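You operate a simulated robot arm through the tools that you are given. There is no shell and no other tool.

You are at the controls of a simulated robot arm. One attempt, no reset.

TASK
Lift off the large pan support, wipe the grease away and seat it again.
Fine: the hob is cold and stays off; rest the support before the round fryer; green sponge, back where it lay; feet on the dimples. What is to be rubbed or washed off counts as gone when no trace of it is left.

It is judged by the outcome, as a careful person would: the job done as asked, and still so three seconds after it is handed in. It fails if anything else is knocked over, pushed out of place, dropped, spilled or broken.

THE ROBOT
A 6-joint arm with a two-finger gripper, fixed in place. Base frame: the origin is at the foot of the arm, x ahead of it, y to its left, z up; the work surface is at about z = 918. Units: mm, degrees, N and s.
Its first joint turns from -166.0 to 166.0 degrees. Payload 3.43 kg.
Tool frame: the origin (TCP) lies between the finger pads and is the grasp point; the fingertips stand 20 mm ahead of it; z points along the fingers, y is the line along which they close. Largest opening 190 mm; the body of the gripper starts 248 mm behind the TCP.
Orientation is that of the tool frame in the base frame, as a unit quaternion [x, y, z, w]. With the fingers straight down and closing along the base's y, the tool's x points along the base's -x, its y along +y and its z along -z.

THE INTERFACE
- The arm moves only by the tool jog_arm. Its argument "moves" is a list of rows, each a list of 6 numbers: the shift along the base's x, y, z in units of 200 mm (1.0 is 200 mm), then the turn, a rotation vector about the base's x, y, z in units of 180 degrees (1.0 is 180 degrees). In form: [[dx, dy, dz, wx, wy, wz], ...]. A call has 1 to 20 rows; each row is the pose to reach, as a shift and turn from the pose commanded when the call began. "fingers" is the opening, from 0 (shut) to 1 (fully open), set as the call begins (left out, the last holds). A call with a number of a shift or a turn outside -1 to 1 is refused whole. Each row takes 0.2 s and may step no farther than 50 mm and 8.6 degrees from the row before; otherwise, or with a gripper value out of range, the whole call is refused. A pose out of reach is approached as far as the arm can. The call stops where the force on the tool passes 40 N (or 10 N more than at its start, if that is more) or the arm is blocked; 0.2 s more then pass. The fingers move at their own pace (about 153 mm/s each) and stop on an object; they squeeze with about 36 N. The grip force told is the motor's: it shows also when the fingers shut on nothing. Time passes only in rows, and 0.2 s behind the last, so rows that repeat a pose let the fingers close. It gives the time, the measured TCP pose, the force on the tool (base axes), the opening and the grip force at its end, in the units of the frame above (readings bear some noise), with the torque about the TCP (base axes, N m) and any sound that the robot's microphone picked up, and new pictures: "pictures" is both (left out), scene, wrist or none.
- Cameras (640 x 400 px; columns grow to the right, rows downward): "scene" is fixed at [219.6, -650.3, 1502.6]; the picture's right is [0.75, -0.67, 0.00], its down [-0.52, -0.58, -0.63] and it looks along [0.42, 0.47, -0.78] (base axes); focal length 219 px, centre (320, 200). "wrist" rides on the gripper at [70, -8, -288] in the tool frame; the picture's right is [0.12, 0.99, 0.00], its down [-0.96, 0.11, -0.25] and it looks along [-0.24, 0.03, 0.97] (tool axes); focal length 261 px, centre (320, 200). There is no depth. A picture from a camera that has moved, and an enlarged one, comes with that camera's place and axes in the base frame and with its lens.
- slide_trunk(by): slides the trunk up (or, below 0, down) by that many mm; the arm rides with it, the base frame stays. It gives what a move gives, with no picture.
- close_up(camera, box): a new picture of the part [left, top, right, bottom] of that camera's present view, enlarged. No time passes.
- job_done(): hands the job in; it is judged then, once.

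Nothing tells you positions but the pictures and the camera data. Unless the task says otherwise, let go and move clear before handing in.

The tools are called after ">>>" as name(argument=value, ...) on one line, values as JSON. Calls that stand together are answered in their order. jog_arm: Moves the arm, as the interface text tells. Its arguments: {"type":"object","properties":{"moves":{"type":"array"},"fingers":{"type":"number"},"pictures":{"type":"string","enum":["both","scene","wrist","none"]}},"required":["moves"]} The other tools are called the same way: slide_trunk (by) slides the trunk up or down; close_up (camera, box) takes an enlarged picture of a part of a camera's view; job_done () hands the job in.

At the start:

```text
clock: 0.0
tcp_pos: [719.6, -164.5, 1212.2]
tcp_rot: [-0.001, 1.0, 0.0, 0.001]
wrist_force: [-0.4, -0.1, -0.4]
torque: [0.03, 0.0, -0.01]
gripper_width: 190.1
gripper_force: 0.0
trunk travel left (down, up): [-200.0, 240.0]
```

scene: 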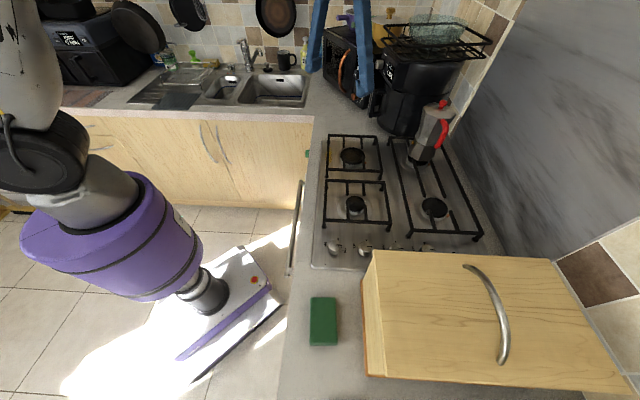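
wrist: 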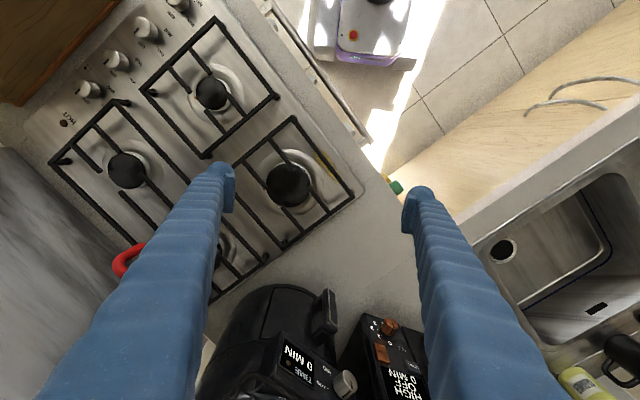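

I see a hob with several pan supports, a moka pot standing on the long right support, a round fryer behind, and a green sponge on the counter in front. I'll look closer before moving anything.

>>> close_up(camera="scene", box=[300, 110, 500, 270])

>>> close_up(camera="scene", box=[300, 0, 540, 150])

>>> close_up(camera="wrist", box=[0, 0, 400, 300])

>>> close_up(camera="scene", box=[280, 270, 380, 370])

```text
2.50 times, centred on (400, 190) of scene
camera zoom: at [219.6, -650.3, 1502.6], right [0.75, -0.67, 0.0], down [-0.52, -0.58, -0.63], along [0.42, 0.47, -0.78], focal length 548 px, centre (120, 225)
```

zoom: 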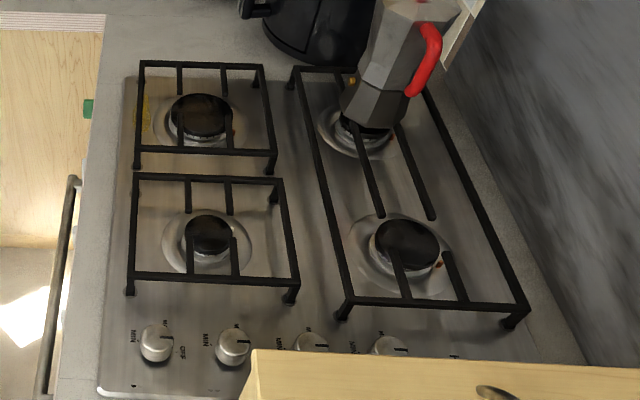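

```text
2.67 times, centred on (420, 75) of scene
camera zoom: at [219.6, -650.3, 1502.6], right [0.75, -0.67, 0.0], down [-0.52, -0.58, -0.63], along [0.42, 0.47, -0.78], focal length 585 px, centre (53, 533)
```

zoom: 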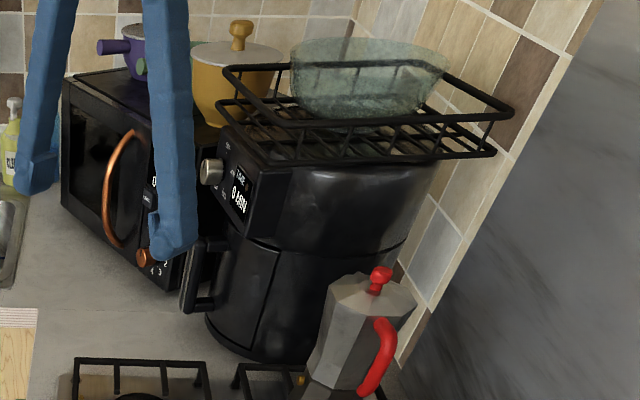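

```text
1.33 times, centred on (200, 150) of wrist
camera zoom: at [649.0, -172.5, 1501.0], right [-0.12, 0.99, 0.0], down [0.96, 0.12, 0.25], along [0.24, 0.03, -0.97], focal length 348 px, centre (480, 267)
```

zoom: 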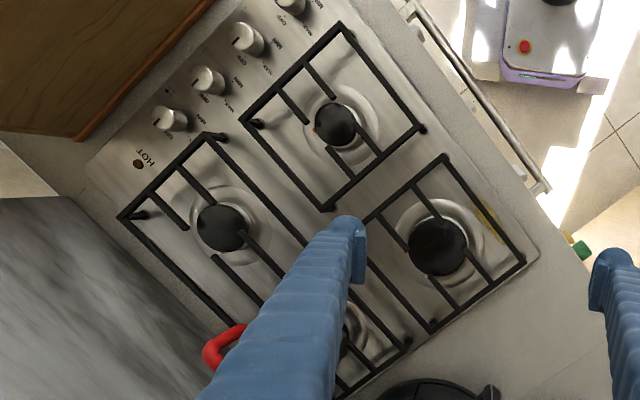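

```text
4.00 times, centred on (330, 320) of scene
camera zoom: at [219.6, -650.3, 1502.6], right [0.75, -0.67, 0.0], down [-0.52, -0.58, -0.63], along [0.42, 0.47, -0.78], focal length 878 px, centre (280, -280)
```

zoom: 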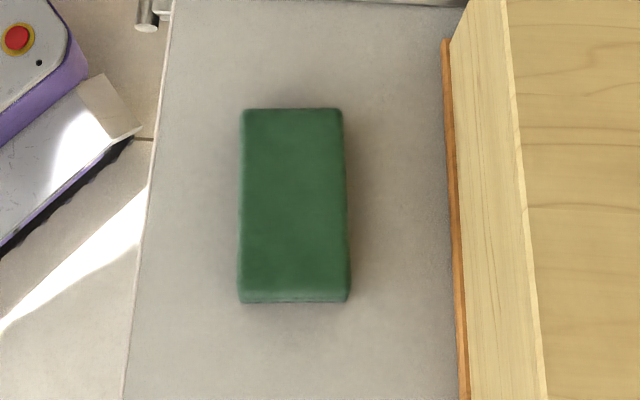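

I take the long right-hand support (over two burners) to be the large one, with a moka pot near its back end. I need more magnified views to find the grease and whether the moka pot stands on it.

>>> close_up(camera="scene", box=[395, 90, 475, 170])

>>> close_up(camera="scene", box=[400, 180, 500, 260])

>>> close_up(camera="scene", box=[315, 125, 395, 185])

>>> close_up(camera="wrist", box=[40, 80, 200, 220])

>>> close_up(camera="wrist", box=[230, 110, 410, 240])

```text
5.00 times, centred on (435, 130) of scene
camera zoom: at [219.6, -650.3, 1502.6], right [0.75, -0.67, 0.0], down [-0.52, -0.58, -0.63], along [0.42, 0.47, -0.78], focal length 1097 px, centre (-255, 550)
```

zoom: 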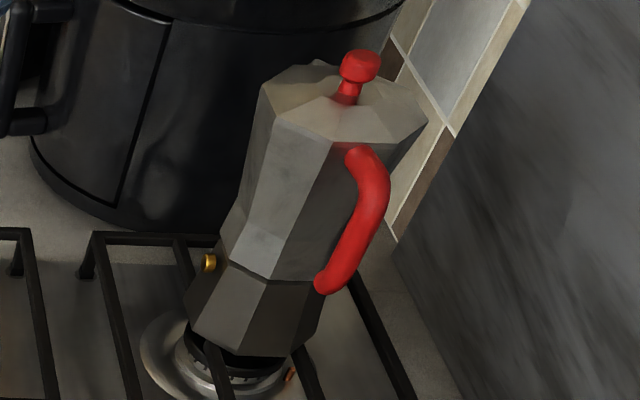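

```text
5.00 times, centred on (450, 220) of scene
camera zoom: at [219.6, -650.3, 1502.6], right [0.75, -0.67, 0.0], down [-0.52, -0.58, -0.63], along [0.42, 0.47, -0.78], focal length 1097 px, centre (-330, 100)
```

zoom: 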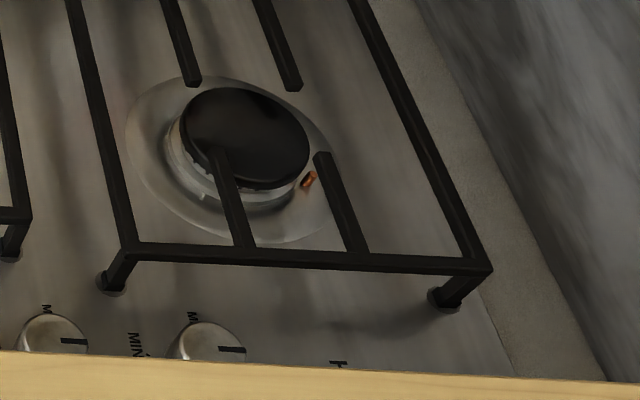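

```text
6.67 times, centred on (355, 155) of scene
camera zoom: at [219.6, -650.3, 1502.6], right [0.75, -0.67, 0.0], down [-0.52, -0.58, -0.63], along [0.42, 0.47, -0.78], focal length 1463 px, centre (87, 500)
```

zoom: 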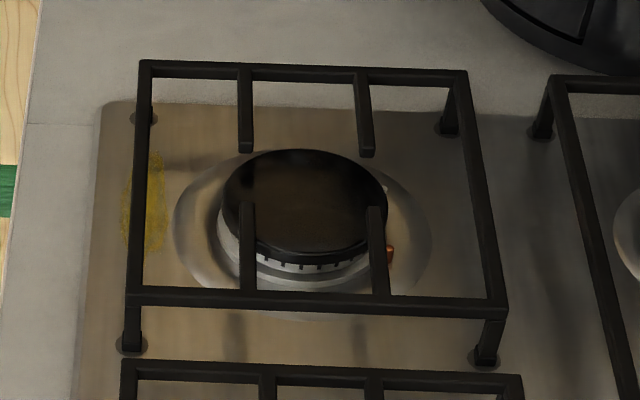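

```text
2.86 times, centred on (120, 150) of wrist
camera zoom: at [649.0, -172.5, 1501.0], right [-0.12, 0.99, 0.0], down [0.96, 0.12, 0.25], along [0.24, 0.03, -0.97], focal length 745 px, centre (891, 343)
```

zoom: 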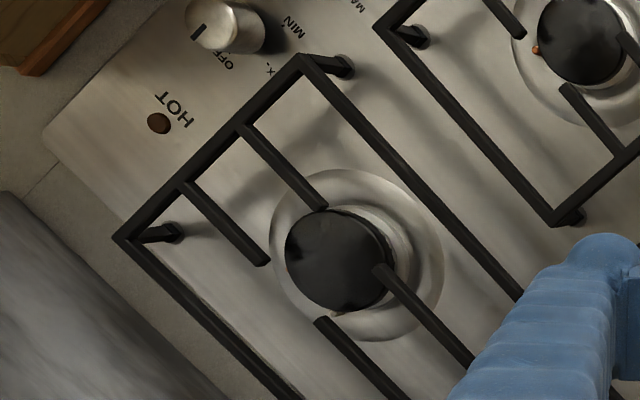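

```text
3.08 times, centred on (320, 175) of wrist
camera zoom: at [649.0, -172.5, 1501.0], right [-0.12, 0.99, 0.0], down [0.96, 0.12, 0.25], along [0.24, 0.03, -0.97], focal length 802 px, centre (320, 277)
```

zoom: 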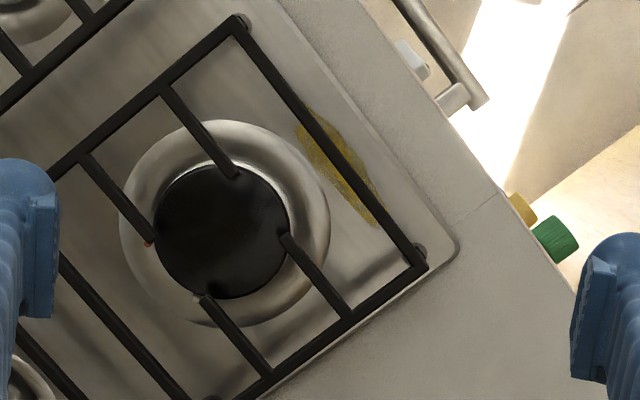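

The only yellow-brown smear so far lies beside the back-left support, whose burner is the biggest. I'll turn the wrist to line up with the hob and look straight down at all the supports before deciding.

>>> jog_arm(moves=[[-0.05, -0.1, 0.1, 0, 0, 0.045], [-0.1, -0.2, 0.2, 0, 0, 0.09], [-0.15, -0.35, 0.3, 0, 0, 0.135], [-0.2, -0.5, 0.4, 0, 0, 0.18], [-0.25, -0.65, 0.5, 0, 0, 0.22], [-0.3, -0.8, 0.5, 0, 0, 0.25], [-0.3, -0.8, 0.5, 0, 0, 0.25]], fingers=1)

```text
clock: 1.1
tcp_pos: [670.0, -220.6, 1299.8]
tcp_rot: [-0.309, 0.951, -0.001, -0.006]
wrist_force: [0.5, 0.3, -0.7]
torque: [0.01, 0.07, -0.02]
gripper_width: 190.0
gripper_force: 0.0
trunk travel left (down, up): [-200.0, 240.0]
heard: click, click
stopped in row 5: the force on the tool passed its limit at 51 N (the readings are from after the stop); the commanded pose is now the measured one
camera wrist: at [620.6, -266.7, 1589.0], right [-0.68, 0.73, 0.01], down [0.71, 0.66, 0.24], along [0.17, 0.17, -0.97], focal length 261 px, centre (320, 200)
```

scene: 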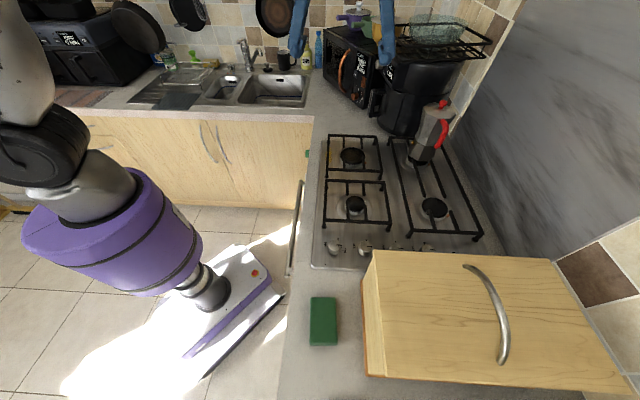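
wrist: 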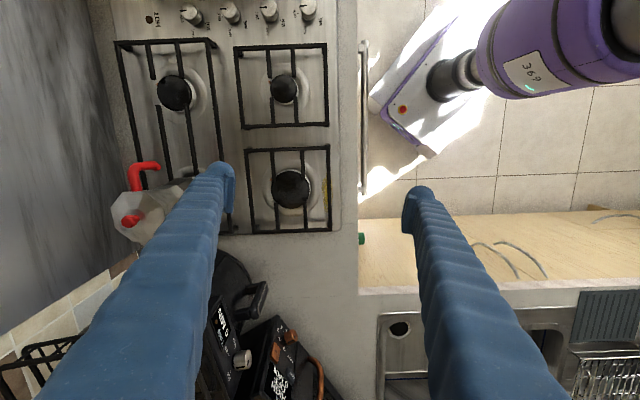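

The arm stopped on a force with clicks heard, likely something above the arm that I can't see, so I won't go higher. I'll inspect the present wrist view in enlargement.

>>> close_up(camera="wrist", box=[100, 0, 360, 240])

>>> close_up(camera="wrist", box=[220, 130, 360, 240])

>>> close_up(camera="wrist", box=[90, 20, 250, 240])

>>> close_up(camera="wrist", box=[180, 220, 400, 400])

```text
1.67 times, centred on (230, 120) of wrist
camera zoom: at [620.6, -266.7, 1589.0], right [-0.68, 0.73, 0.01], down [0.71, 0.66, 0.24], along [0.17, 0.17, -0.97], focal length 434 px, centre (470, 333)
```

zoom: 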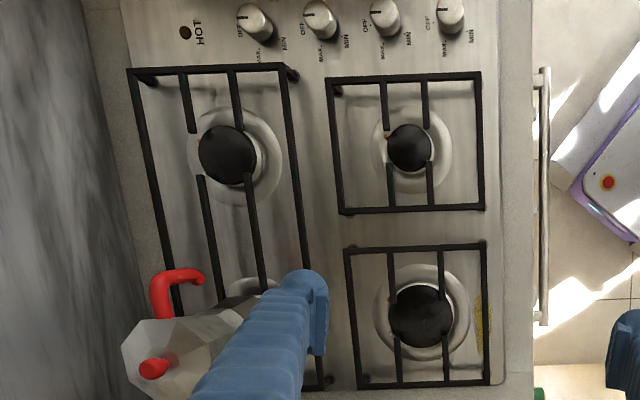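

```text
3.64 times, centred on (290, 185) of wrist
camera zoom: at [620.6, -266.7, 1589.0], right [-0.68, 0.73, 0.01], down [0.71, 0.66, 0.24], along [0.17, 0.17, -0.97], focal length 948 px, centre (429, 254)
```

zoom: 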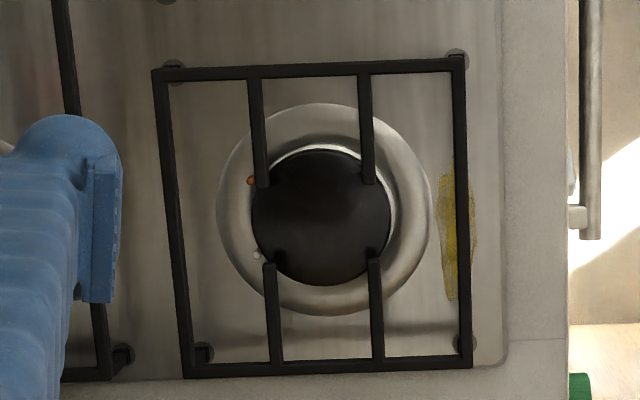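

```text
1.82 times, centred on (170, 130) of wrist
camera zoom: at [620.6, -266.7, 1589.0], right [-0.68, 0.73, 0.01], down [0.71, 0.66, 0.24], along [0.17, 0.17, -0.97], focal length 474 px, centre (593, 327)
```

zoom: 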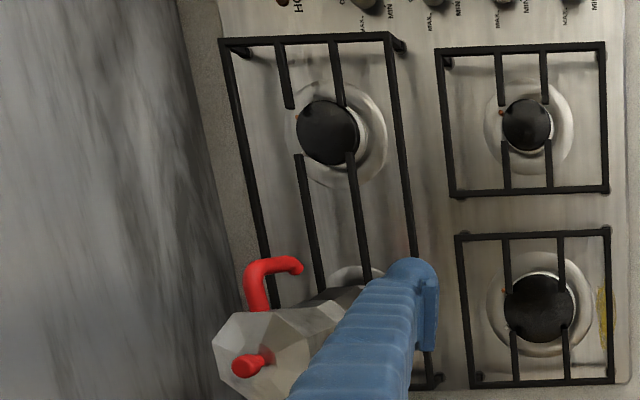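

```text
2.22 times, centred on (290, 310) of wrist
camera zoom: at [620.6, -266.7, 1589.0], right [-0.68, 0.73, 0.01], down [0.71, 0.66, 0.24], along [0.17, 0.17, -0.97], focal length 579 px, centre (387, -44)
```

zoom: 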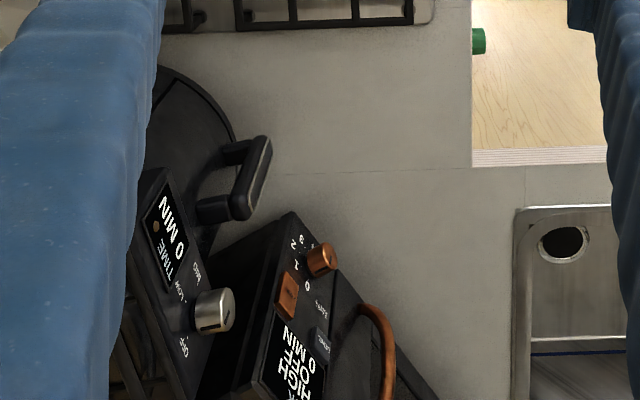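

The smear sits under the left bar of the back-left support, the larger of the two square ones on the biggest burner. Nothing shows under the long support where the moka pot stands, so I take the back-left one (centre about 762, -235, top about z 963) as the target. Something overhead, probably a hood, stopped the arm, so I'll back off and go down.

>>> jog_arm(moves=[[0, 0.1, -0.1, 0, 0, 0], [0, 0.1, -0.3, 0, 0, 0], [0, 0.1, -0.5, 0.0018, -0.0034, 0], [0.05, 0.05, -0.7, 0.0018, -0.0034, 0.0], [0.12, 0.0, -0.85, 0.0018, -0.0034, 0.025], [0.2, -0.12, -0.95, 0.0018, -0.0034, 0.05], [0.285, -0.247, -0.95, 0.0018, -0.0034, 0.05], [0.285, -0.247, -0.95, 0.0018, -0.0034, 0.05]], fingers=0.63)

```text
clock: 1.7
tcp_pos: [626.1, -274.5, 1266.1]
tcp_rot: [-0.25, 0.968, -0.012, -0.006]
wrist_force: [0.9, 0.1, 0.5]
torque: [-0.11, 0.03, -0.01]
gripper_width: 119.8
gripper_force: 0.1
trunk travel left (down, up): [-200.0, 240.0]
heard: click
stopped in row 2: the arm was blocked; the commanded pose is now the measured one
camera wrist: at [569.8, -308.0, 1555.0], right [-0.58, 0.81, -0.02], down [0.79, 0.57, 0.23], along [0.2, 0.12, -0.97], focal length 261 px, centre (320, 200)
```

scene: 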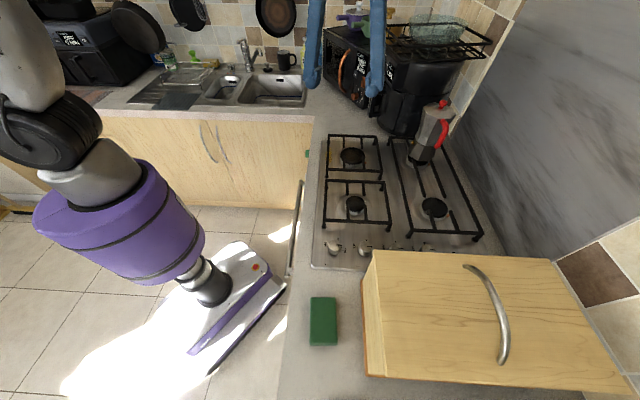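
wrist: 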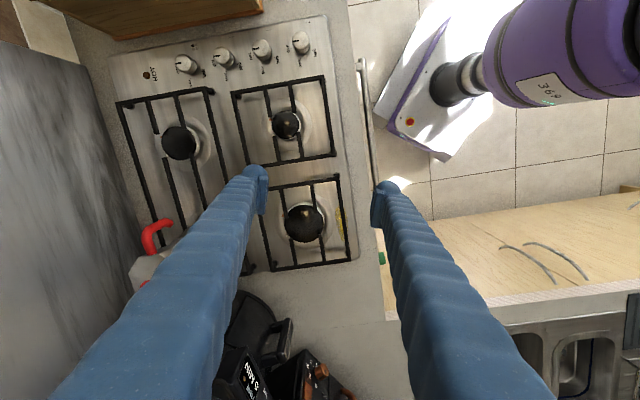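

The arm was stopped again while drifting toward my earlier target, as if it had sprung free of something overhead. I'll go straight down in small, slow steps.

>>> jog_arm(moves=[[0, 0, 0, 0, 0, 0], [0, 0.0, -0.05, 0, 0, 0], [0, 0, -0.1, 0, 0, 0], [0, 0, -0.15, 0, 0, 0], [0, 0, -0.2, 0, 0, 0]])

```text
clock: 2.0
tcp_pos: [539.0, -368.0, 1279.1]
tcp_rot: [-0.197, 0.98, -0.013, 0.01]
wrist_force: [3.2, 25.7, 2.1]
torque: [-6.3, 0.65, -0.11]
gripper_width: 119.6
gripper_force: 0.1
trunk travel left (down, up): [-200.0, 240.0]
stopped in row 1: the arm was blocked; the commanded pose is now the measured one
camera wrist: at [472.2, -396.7, 1566.6], right [-0.49, 0.87, -0.03], down [0.84, 0.48, 0.26], along [0.24, 0.1, -0.97], focal length 261 px, centre (320, 200)
```

scene: 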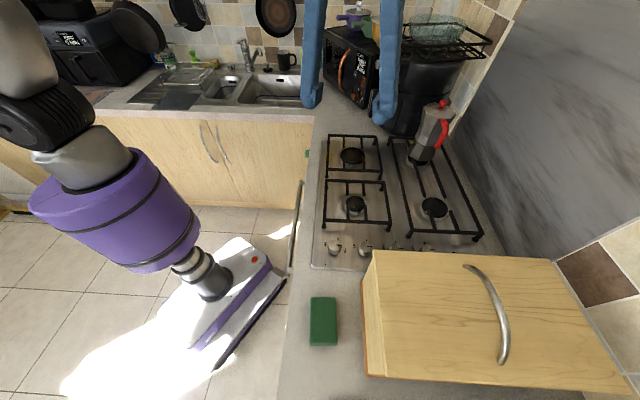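
wrist: 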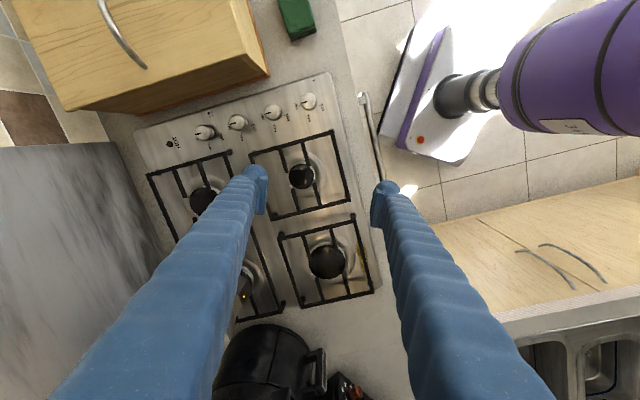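

The arm seems to be swinging with nothing touching it: the force acts about 245 mm behind the TCP, which fits inertia. I'll command a hold to see whether it settles.

>>> jog_arm(moves=[[0, 0, 0, 0, 0, 0], [0, 0, 0, 0, 0, 0]])

```text
clock: 2.3
tcp_pos: [326.3, -433.3, 1299.8]
tcp_rot: [-0.076, 0.997, 0.024, 0.009]
wrist_force: [1.7, 9.1, 7.9]
torque: [-2.42, 0.58, 0.0]
gripper_width: 119.6
gripper_force: 0.4
trunk travel left (down, up): [-200.0, 240.0]
stopped in row 1: the arm was blocked; the commanded pose is now the measured one
camera wrist: at [253.4, -465.1, 1586.3], right [-0.27, 0.96, 0.04], down [0.93, 0.25, 0.27], along [0.25, 0.11, -0.96], focal length 261 px, centre (320, 200)
```

scene: 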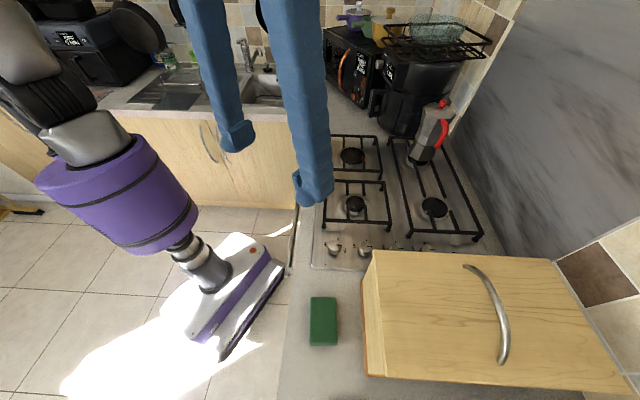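
wrist: 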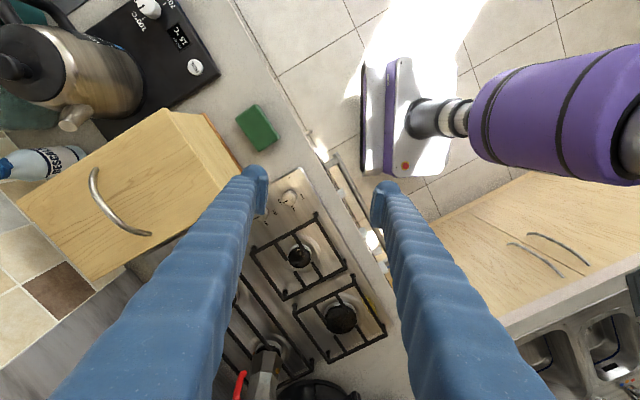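

The arm keeps swinging even on a hold, and in the fixed scene picture the base plate itself seems to have shifted. I'll study the robot's body closely before any more time passes.

>>> close_up(camera="scene", box=[0, 0, 320, 400])

>>> close_up(camera="scene", box=[150, 220, 310, 380])

>>> close_up(camera="wrist", box=[340, 0, 640, 200])

```text
1.00 times, centred on (160, 200) of scene (not enlarged: the box is as wide or as high as the picture)
camera zoom: at [219.6, -650.3, 1502.6], right [0.75, -0.67, 0.0], down [-0.52, -0.58, -0.63], along [0.42, 0.47, -0.78], focal length 219 px, centre (480, 200)
```

zoom: 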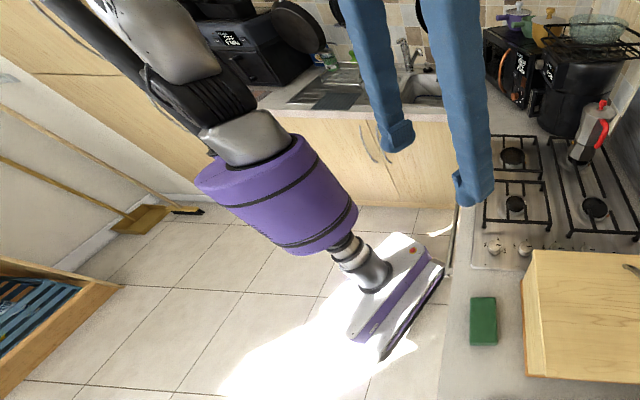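

```text
2.50 times, centred on (230, 300) of scene
camera zoom: at [219.6, -650.3, 1502.6], right [0.75, -0.67, 0.0], down [-0.52, -0.58, -0.63], along [0.42, 0.47, -0.78], focal length 548 px, centre (545, -50)
```

zoom: 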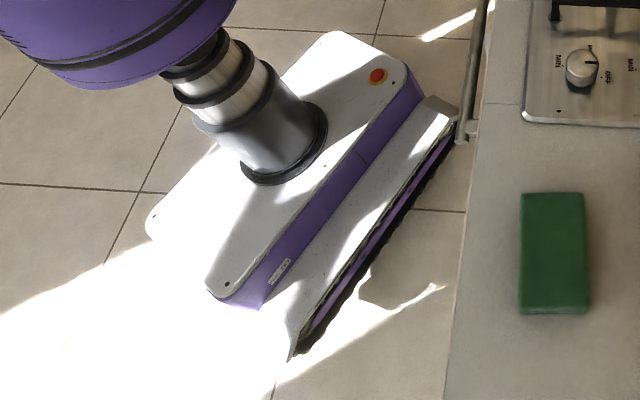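

```text
2.00 times, centred on (490, 100) of wrist
camera zoom: at [253.4, -465.1, 1586.3], right [-0.27, 0.96, 0.04], down [0.93, 0.25, 0.27], along [0.25, 0.11, -0.96], focal length 521 px, centre (-20, 400)
```

zoom: 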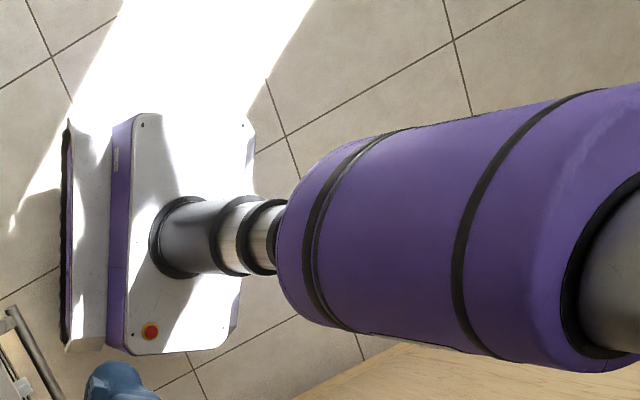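

The robot is a mobile base with a telescopic trunk, and the base has moved and turned since the first contact. I'll hold for one row to see whether the swing is dying out.

>>> jog_arm(moves=[[0, 0, 0, 0, 0, 0]])

```text
clock: 2.6
tcp_pos: [69.8, -763.0, 1065.5]
tcp_rot: [0.108, 0.971, 0.214, -0.013]
wrist_force: [11.2, -17.2, -21.2]
torque: [6.27, 2.54, 1.37]
gripper_width: 119.6
gripper_force: 0.1
trunk travel left (down, up): [-200.0, 240.0]
stopped in row 1: the arm was blocked; the commanded pose is now the measured one
camera wrist: at [-7.2, -876.2, 1328.2], right [0.1, 0.9, 0.42], down [0.96, -0.2, 0.2], along [0.27, 0.38, -0.89], focal length 261 px, centre (320, 200)
```

scene: 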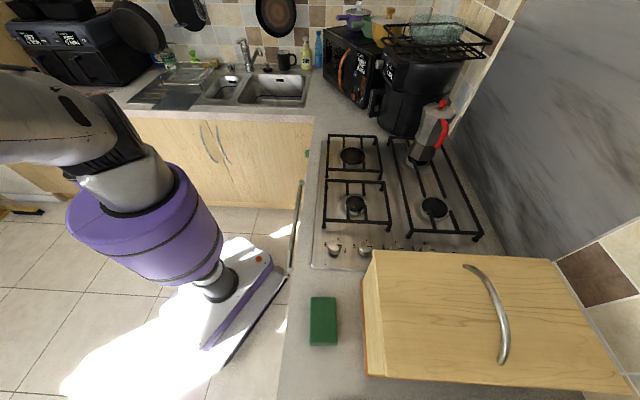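
wrist: 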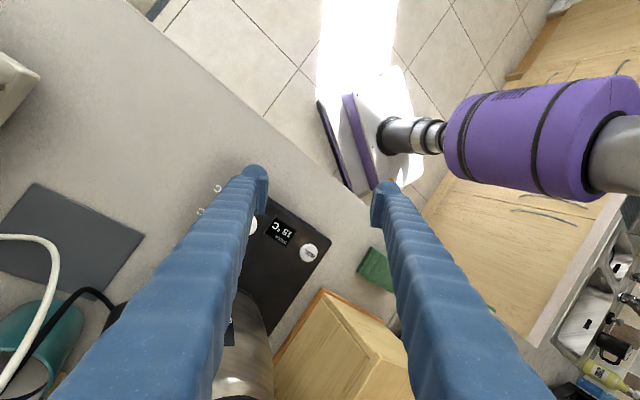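

The arm is still running away, now down toward the counter by the kettle. Holding by jog hasn't stopped it three times, so I'll try a small upward trunk slide, which may freeze the arm joints.

>>> slide_trunk(by=30)

```text
clock: 3.0
tcp_pos: [-304.3, -940.5, 1077.8]
tcp_rot: [0.222, 0.968, 0.117, 0.012]
wrist_force: [-6.6, -4.0, -7.1]
torque: [1.24, -1.91, -0.35]
gripper_width: 119.6
gripper_force: 0.1
trunk travel left (down, up): [-202.0, 238.0]
stopped: the arm was blocked; the commanded pose is now the measured one
```

The trunk move was also stopped, but the arm looks slower now. I'll hold again and look.

>>> jog_arm(moves=[[0, 0, 0, 0, 0, 0]])

```text
clock: 3.3
tcp_pos: [-282.6, -705.4, 1215.5]
tcp_rot: [0.183, 0.981, -0.044, 0.043]
wrist_force: [1.6, -8.7, -10.5]
torque: [2.17, 0.28, 0.15]
gripper_width: 119.7
gripper_force: 0.1
trunk travel left (down, up): [-202.0, 238.0]
stopped in row 1: the arm was blocked; the commanded pose is now the measured one
camera wrist: at [-370.8, -658.2, 1496.0], right [0.25, 0.97, -0.08], down [0.92, -0.21, 0.33], along [0.31, -0.16, -0.94], focal length 261 px, centre (320, 200)
```

scene: 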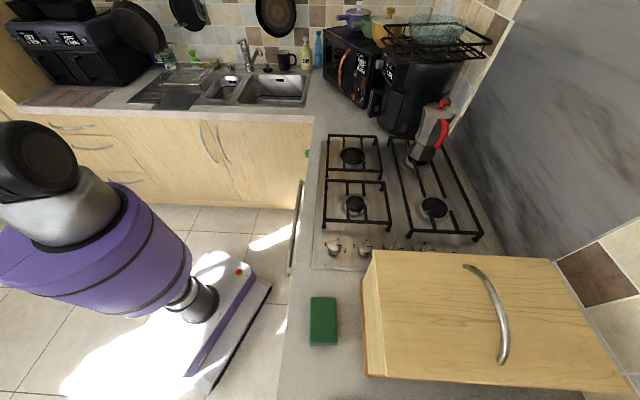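
wrist: 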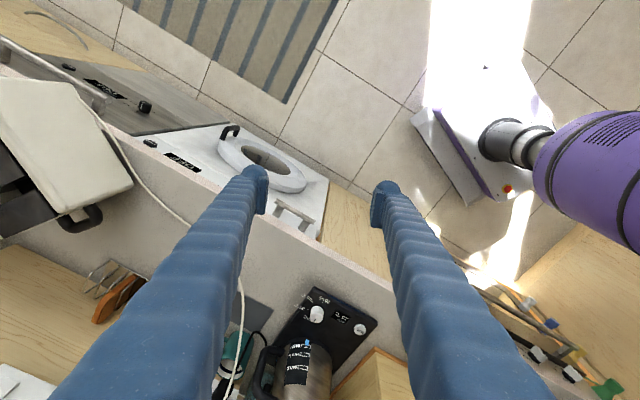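

It has swung back and risen, and the base seems to be rocking. I'll keep holding so that it can settle.

>>> jog_arm(moves=[[0, 0, 0, 0, 0, 0]])

```text
clock: 3.6
tcp_pos: [-324.1, -528.0, 1301.6]
tcp_rot: [0.234, 0.966, -0.087, 0.068]
wrist_force: [0.0, -2.0, 7.3]
torque: [0.94, 0.44, -0.03]
gripper_width: 119.8
gripper_force: 0.1
trunk travel left (down, up): [-202.0, 238.0]
stopped in row 1: the arm was blocked; the commanded pose is now the measured one
camera wrist: at [-415.6, -445.9, 1572.9], right [0.36, 0.92, -0.16], down [0.88, -0.27, 0.39], along [0.32, -0.28, -0.91], focal length 261 px, centre (320, 200)
```

scene: 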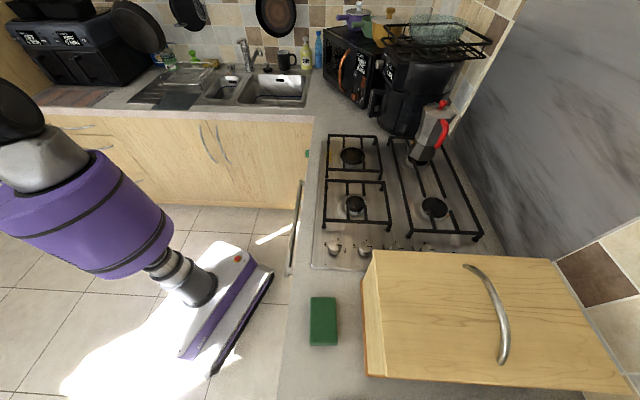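
wrist: 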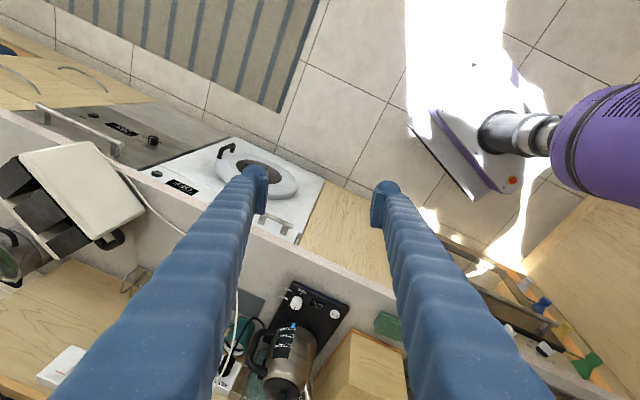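

It is slowing and moving up, clear of things. I'll hold again.

>>> jog_arm(moves=[[0, 0, 0, 0, 0, 0]])

```text
clock: 4.0
tcp_pos: [-253.7, -843.8, 1084.3]
tcp_rot: [0.26, 0.964, 0.043, -0.036]
wrist_force: [13.5, -15.5, -29.7]
torque: [4.45, 3.48, 0.22]
gripper_width: 119.6
gripper_force: 0.0
trunk travel left (down, up): [-202.0, 238.0]
stopped in row 1: the arm was blocked; the commanded pose is now the measured one
camera wrist: at [-304.7, -843.1, 1376.3], right [0.4, 0.91, 0.07], down [0.9, -0.4, 0.16], along [0.18, 0.0, -0.98], focal length 261 px, centre (320, 200)
```

scene: 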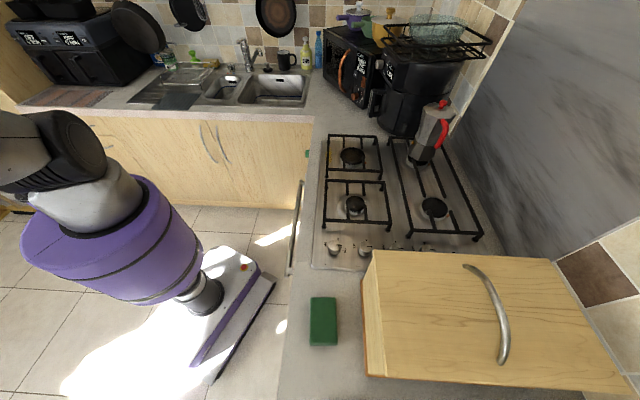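
wrist: 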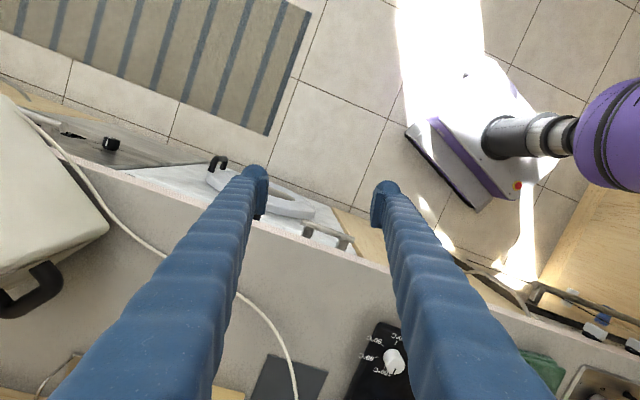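

The robot is rocking and the TCP dips low over the far counter at each swing. I'll ask for a pull inward and upward to keep clear and calm the motion.

>>> jog_arm(moves=[[0.03, 0.12, 0.12, 0, 0, 0], [0.06, 0.24, 0.24, 0, 0, 0]])

```text
clock: 4.5
tcp_pos: [-350.9, -755.9, 1309.5]
tcp_rot: [0.326, 0.931, -0.164, -0.015]
wrist_force: [12.4, -2.7, -5.8]
torque: [0.38, 3.17, -1.03]
gripper_width: 119.6
gripper_force: 0.1
trunk travel left (down, up): [-202.0, 238.0]
stopped in row 2: the arm was blocked; the commanded pose is now the measured one
camera wrist: at [-373.4, -632.6, 1580.3], right [0.51, 0.8, -0.32], down [0.86, -0.43, 0.27], along [0.08, -0.41, -0.91], focal length 261 px, centre (320, 200)
```

scene: 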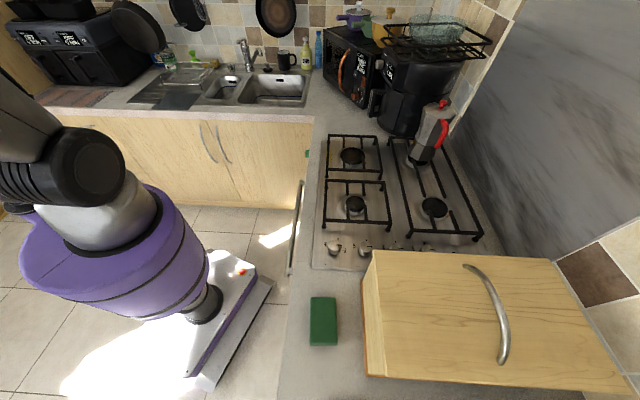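
wrist: 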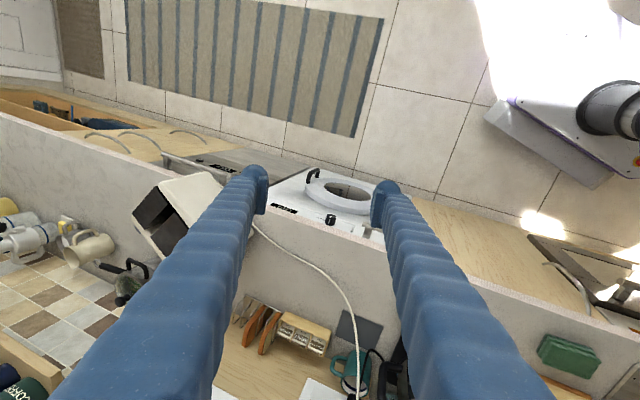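

Better: that call lasted longer before stopping. I'll hold again.

>>> jog_arm(moves=[[0, 0, 0, 0, 0, 0], [0, 0, 0, 0, 0, 0], [0, 0, 0, 0, 0, 0]])

```text
clock: 4.8
tcp_pos: [-573.4, -363.1, 1369.1]
tcp_rot: [0.423, 0.873, -0.228, 0.078]
wrist_force: [-7.3, -3.0, 2.1]
torque: [1.03, -1.46, 0.67]
gripper_width: 119.8
gripper_force: 0.0
trunk travel left (down, up): [-202.0, 238.0]
stopped in row 1: the arm was blocked; the commanded pose is now the measured one
camera wrist: at [-608.1, -183.2, 1603.1], right [0.69, 0.62, -0.37], down [0.71, -0.5, 0.5], along [0.12, -0.61, -0.78], focal length 261 px, centre (320, 200)
```

scene: 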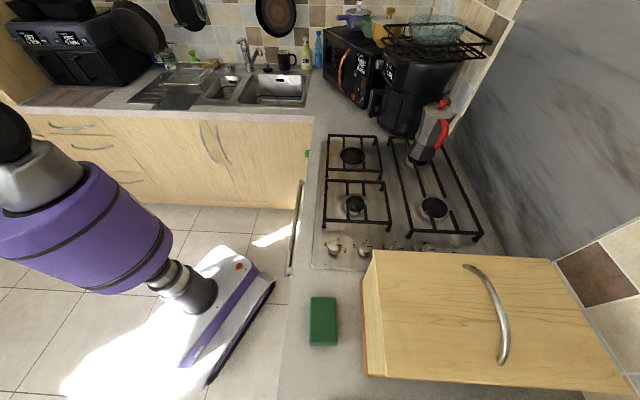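
wrist: 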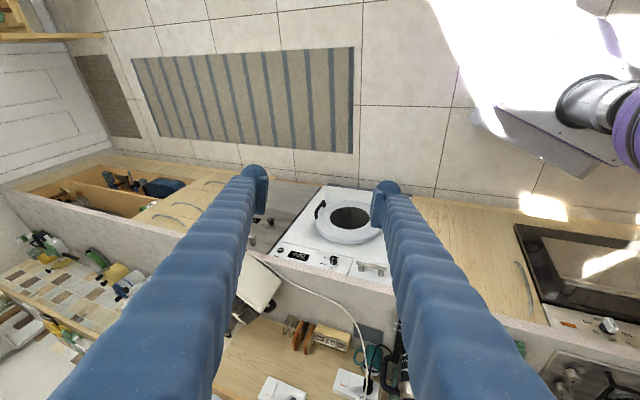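

It swung away again, now over open floor. I'll hold once more.

>>> jog_arm(moves=[[0, 0, 0, 0, 0, 0], [0, 0, 0, 0, 0, 0], [0, 0, 0, 0, 0, 0]], pictures="scene")

```text
clock: 5.2
tcp_pos: [-501.4, -704.1, 1257.2]
tcp_rot: [0.354, 0.919, -0.169, -0.037]
wrist_force: [-12.5, 5.7, 6.0]
torque: [-1.12, -3.0, 1.1]
gripper_width: 119.7
gripper_force: 0.5
trunk travel left (down, up): [-202.0, 238.0]
stopped in row 1: the arm was blocked; the commanded pose is now the measured one
```

scene: 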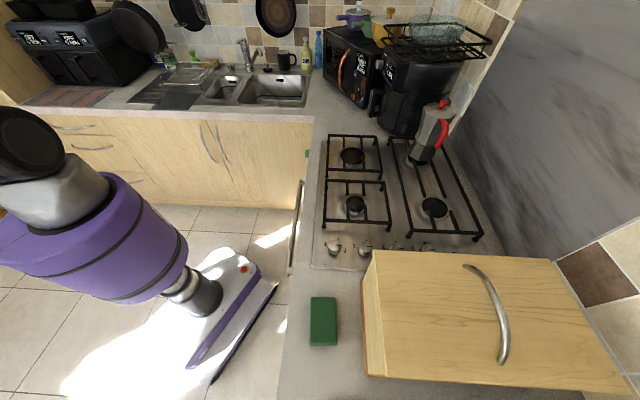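

The robot leans toward wherever the arm reaches, so pulling the arm in toward the column should steady it. I'll command inward motion.

>>> jog_arm(moves=[[0.13, 0.19, 0, 0, 0, 0], [0.26, 0.38, 0, 0, 0, 0], [0.39, 0.57, 0, 0, 0, 0], [0.5, 0.75, 0, 0, 0, 0]], pictures="scene")

```text
clock: 5.5
tcp_pos: [-388.0, -831.2, 1184.5]
tcp_rot: [0.355, 0.926, -0.115, -0.065]
wrist_force: [1.1, 4.4, 3.0]
torque: [-1.35, -0.03, 0.33]
gripper_width: 120.0
gripper_force: 0.5
trunk travel left (down, up): [-202.0, 238.0]
stopped in row 1: the force on the tool passed its limit at 50 N (the readings are from after the stop); the commanded pose is now the measured one
```

scene: 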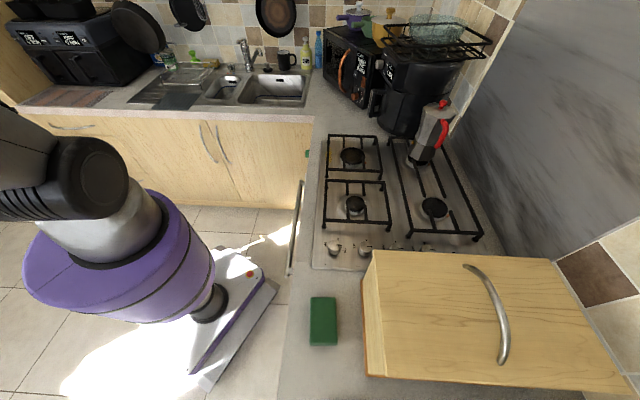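

Still swinging, and leaning toward the arm. I'll hold and look from the wrist.

>>> jog_arm(moves=[[0, 0, 0.1, 0, 0, 0], [0, 0, 0.2, 0, 0, 0]], pictures="both")

```text
clock: 5.8
tcp_pos: [-511.2, -591.7, 1326.6]
tcp_rot: [0.428, 0.865, -0.264, -0.008]
wrist_force: [1.8, -6.3, -8.4]
torque: [0.86, 0.8, -0.67]
gripper_width: 119.5
gripper_force: 0.1
trunk travel left (down, up): [-202.0, 238.0]
stopped in row 1: the arm was blocked; the commanded pose is now the measured one
camera wrist: at [-493.7, -414.1, 1563.9], right [0.65, 0.58, -0.48], down [0.75, -0.55, 0.36], along [-0.05, -0.6, -0.8], focal length 261 px, centre (320, 200)
```

scene: 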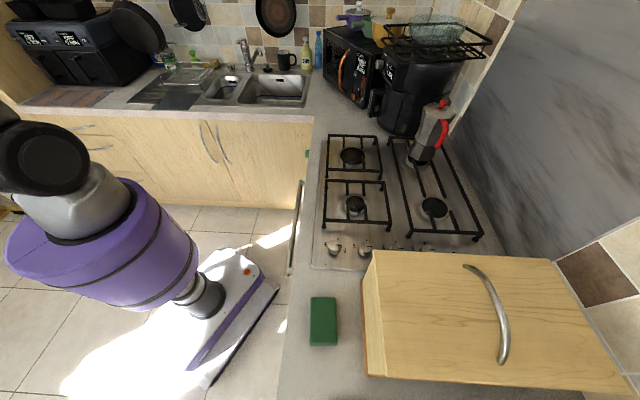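
wrist: 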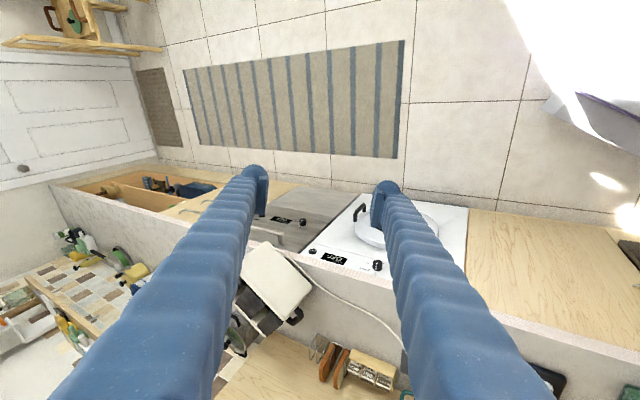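

The swings look smaller. I'll keep holding.

>>> jog_arm(moves=[[0, 0, 0, 0, 0, 0], [0, 0, 0, 0, 0, 0], [0, 0, 0, 0, 0, 0], [0, 0, 0, 0, 0, 0], [0, 0, 0, 0, 0, 0]], pictures="none")

```text
clock: 6.4
tcp_pos: [-341.4, -894.5, 1141.8]
tcp_rot: [0.314, 0.932, -0.168, -0.067]
wrist_force: [12.6, -20.6, -23.5]
torque: [3.3, 3.95, -1.99]
gripper_width: 119.5
gripper_force: 0.1
trunk travel left (down, up): [-202.0, 238.0]
stopped in row 2: the arm was blocked; the commanded pose is now the measured one
```

The rocking feeds on each reset, so I'll always command back toward one fixed, tucked-in pose, near (-330, -600, 1250).

>>> jog_arm(moves=[[0.008, 0.225, 0.083, 0, 0, 0], [0.016, 0.45, 0.166, 0, 0, 0], [0.024, 0.675, 0.25, 0, 0, 0], [0.032, 0.9, 0.33, 0, 0, 0], [0.032, 0.9, 0.33, 0, 0, 0]], pictures="none")

```text
clock: 7.0
tcp_pos: [-436.4, -708.8, 1336.3]
tcp_rot: [0.375, 0.876, -0.298, -0.059]
wrist_force: [4.3, -4.7, -4.3]
torque: [0.71, 1.22, -1.0]
gripper_width: 119.3
gripper_force: 0.0
trunk travel left (down, up): [-202.0, 238.0]
stopped in row 2: the arm was blocked; the commanded pose is now the measured one
```

It responded. I'll continue toward the tucked pose, more gently.

>>> jog_arm(moves=[[0.02, 0.03, -0.05, 0, 0, 0], [0.06, 0.07, -0.1, 0, 0, 0], [0.12, 0.13, -0.15, 0, 0, 0], [0.2, 0.22, -0.2, 0, 0, 0], [0.28, 0.32, -0.2, 0, 0, 0], [0.36, 0.42, -0.2, 0, 0, 0]], pictures="scene")

```text
clock: 7.3
tcp_pos: [-513.2, -458.2, 1415.9]
tcp_rot: [0.374, 0.851, -0.368, 0.009]
wrist_force: [-4.5, -0.5, 2.0]
torque: [0.73, -0.76, 0.3]
gripper_width: 119.8
gripper_force: 0.1
trunk travel left (down, up): [-202.0, 238.0]
stopped in row 1: the arm was blocked; the commanded pose is now the measured one
```

scene: 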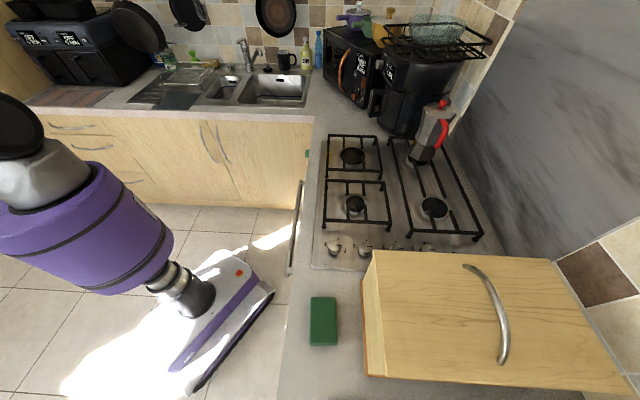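

It is on the back-swing now. I'll aim for the middle of the swing as a constant target.

>>> jog_arm(moves=[[0.09, -0.17, -0.14, 0, 0, 0], [0.18, -0.34, -0.28, 0, 0, 0], [0.27, -0.51, -0.42, 0, 0, 0], [0.36, -0.7, -0.56, 0, 0, 0], [0.36, -0.7, -0.56, 0, 0, 0], [0.36, -0.7, -0.56, 0, 0, 0]], pictures="scene")

```text
refused: row 4 steps farther than a row can; nothing moved
```

>>> jog_arm(moves=[[0.09, -0.17, -0.14, 0, 0, 0], [0.18, -0.34, -0.28, 0, 0, 0], [0.27, -0.51, -0.42, 0, 0, 0], [0.36, -0.68, -0.56, 0, 0, 0], [0.36, -0.68, -0.56, 0, 0, 0], [0.36, -0.68, -0.56, 0, 0, 0]], pictures="scene")

```text
clock: 7.6
tcp_pos: [-230.2, -871.7, 1235.1]
tcp_rot: [0.221, 0.927, -0.301, -0.019]
wrist_force: [-3.8, -11.7, -8.5]
torque: [1.44, -0.21, -0.16]
gripper_width: 119.6
gripper_force: 0.1
trunk travel left (down, up): [-202.0, 238.0]
stopped in row 1: the arm was blocked; the commanded pose is now the measured one
```

scene: 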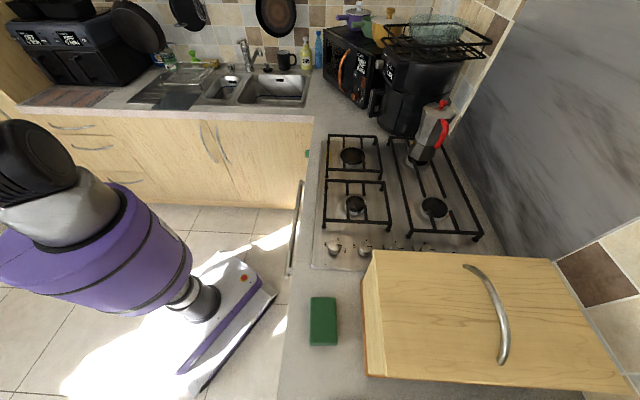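

That overshot a lot, so large commands only feed the swing. I'll go back to holding.

>>> jog_arm(moves=[[0, 0, 0, 0, 0, 0], [0, 0, 0, 0, 0, 0], [0, 0, 0, 0, 0, 0], [0, 0, 0, 0, 0, 0]], pictures="none")

```text
clock: 8.0
tcp_pos: [-189.0, -896.4, 1264.1]
tcp_rot: [0.245, 0.915, -0.317, -0.038]
wrist_force: [-4.4, -4.2, 6.3]
torque: [1.51, -1.2, 0.38]
gripper_width: 120.0
gripper_force: 0.0
trunk travel left (down, up): [-202.0, 238.0]
stopped in row 1: the arm was blocked; the commanded pose is now the measured one
```

Much steadier: only about 55 mm of movement this time. I'll hold again.

>>> jog_arm(moves=[[0, 0, 0, 0, 0, 0], [0, 0, 0, 0, 0, 0], [0, 0, 0, 0, 0, 0], [0, 0, 0, 0, 0, 0]], pictures="none")

```text
clock: 8.3
tcp_pos: [-287.1, -592.0, 1409.5]
tcp_rot: [0.251, 0.872, -0.42, 0.024]
wrist_force: [9.4, 0.7, 10.2]
torque: [1.76, 1.23, -1.82]
gripper_width: 119.7
gripper_force: 0.3
trunk travel left (down, up): [-202.0, 238.0]
stopped in row 1: the arm was blocked; the commanded pose is now the measured one
```

It's still rocking, with a period of about 1.3 s. On back-swings I'll hold, on forward swings I'll pull in, so that the arm ratchets toward the column.

>>> jog_arm(moves=[[0.05, 0.1, 0, 0, 0, 0], [0.1, 0.2, 0, 0, 0, 0], [0.15, 0.3, 0, 0, 0, 0], [0.2, 0.4, 0, 0, 0, 0], [0.2, 0.4, 0, 0, 0, 0]], pictures="none")

```text
clock: 8.8
tcp_pos: [-36.3, -937.3, 1184.9]
tcp_rot: [0.133, 0.94, -0.314, 0.007]
wrist_force: [4.9, -0.3, -37.8]
torque: [-5.39, 1.47, -0.63]
gripper_width: 119.3
gripper_force: 0.0
trunk travel left (down, up): [-202.0, 238.0]
stopped in row 2: the arm was blocked; the commanded pose is now the measured one
```

The arm is at the far forward extreme with a 38 N reading, so I'll look before time passes.

>>> close_up(camera="wrist", box=[0, 0, 640, 400])

>>> close_up(camera="scene", box=[0, 0, 640, 400])

```text
1.00 times, centred on (320, 200) of wrist (not enlarged: the box is as wide or as high as the picture)
camera zoom: at [-86.3, -754.3, 1413.7], right [0.14, 0.79, -0.6], down [0.97, 0.0, 0.22], along [0.18, -0.61, -0.77], focal length 261 px, centre (320, 200)
```

zoom: 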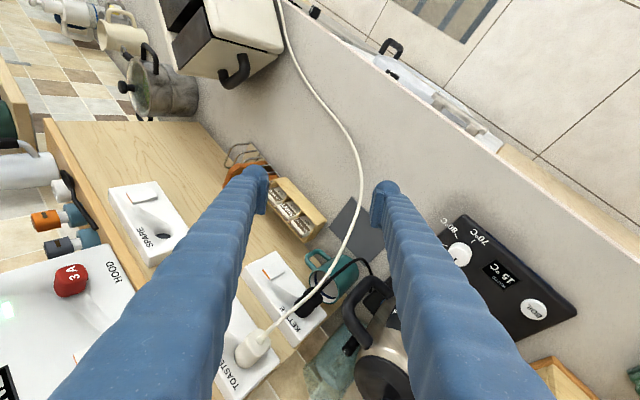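

```text
1.00 times, centred on (320, 200) of scene (not enlarged: the box is as wide or as high as the picture)
camera zoom: at [219.6, -650.3, 1502.6], right [0.75, -0.67, 0.0], down [-0.52, -0.58, -0.63], along [0.42, 0.47, -0.78], focal length 219 px, centre (320, 200)
```

zoom: 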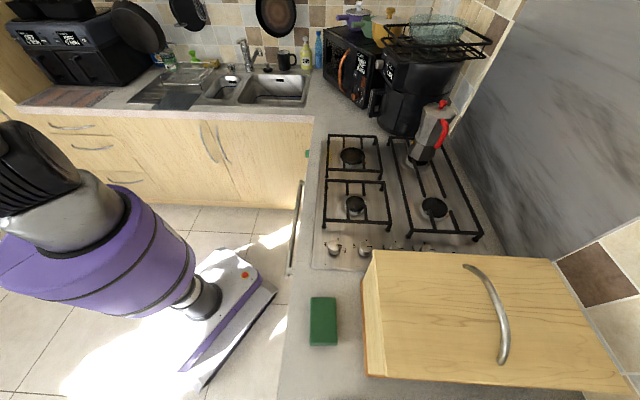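

Nothing is knocked over as far as I can see, but the fingers are near the wall sockets and kettle. I'll pull straight inward and up now.

>>> jog_arm(moves=[[0.0, 0.2, 0.1, 0, 0, 0], [0.0, 0.4, 0.2, 0, 0, 0], [0.0, 0.6, 0.3, 0, 0, 0], [0.0, 0.8, 0.4, 0, 0, 0], [0, 0.8, 0.4, 0, 0, 0]], pictures="none")

```text
clock: 9.3
tcp_pos: [-219.3, -620.6, 1326.9]
tcp_rot: [0.229, 0.89, -0.392, 0.03]
wrist_force: [-6.6, 3.3, -7.9]
torque: [-2.25, -0.87, 1.32]
gripper_width: 119.7
gripper_force: 0.1
trunk travel left (down, up): [-202.0, 238.0]
stopped in row 2: the arm was blocked; the commanded pose is now the measured one
```

That call ran longer. I'll continue gently inward.

>>> jog_arm(moves=[[0.0, 0.08, 0.0, 0, 0, 0], [0.0, 0.16, 0.0, 0, 0, 0], [0.0, 0.24, 0.0, 0, 0, 0], [0.0, 0.32, 0.0, 0, 0, 0]], pictures="none")

```text
clock: 9.8
tcp_pos: [-42.9, -911.8, 1227.1]
tcp_rot: [0.132, 0.928, -0.349, 0.016]
wrist_force: [-2.3, 3.8, -13.9]
torque: [-2.97, -0.28, 0.48]
gripper_width: 119.5
gripper_force: 0.1
trunk travel left (down, up): [-202.0, 238.0]
stopped in row 2: the arm was blocked; the commanded pose is now the measured one
```

The forward extreme is slightly shorter than before. I'll pull in again.

>>> jog_arm(moves=[[0.0, 0.2, 0.12, 0, 0, 0], [0.0, 0.4, 0.24, 0, 0, 0], [0.0, 0.6, 0.36, 0, 0, 0], [0.0, 0.8, 0.4, 0, 0, 0]], pictures="none")

```text
clock: 10.3
tcp_pos: [-155.4, -573.6, 1317.4]
tcp_rot: [0.182, 0.901, -0.391, 0.05]
wrist_force: [-1.2, 8.4, -0.4]
torque: [-1.76, -0.15, 0.3]
gripper_width: 120.0
gripper_force: 0.0
trunk travel left (down, up): [-202.0, 238.0]
stopped in row 2: the arm was blocked; the commanded pose is now the measured one
```

>>> jog_arm(moves=[[0.0, 0.1, 0.0, 0, 0, 0], [0.0, 0.25, 0.0, 0, 0, 0], [0.0, 0.4, 0.0, 0, 0, 0], [0.0, 0.55, 0.0, 0, 0, 0]], pictures="none")

```text
clock: 10.8
tcp_pos: [15.0, -864.4, 1175.5]
tcp_rot: [0.098, 0.939, -0.327, 0.028]
wrist_force: [1.4, -3.3, -29.5]
torque: [-3.77, 0.23, -0.16]
gripper_width: 119.0
gripper_force: 0.1
trunk travel left (down, up): [-202.0, 238.0]
stopped in row 2: the arm was blocked; the commanded pose is now the measured one
```

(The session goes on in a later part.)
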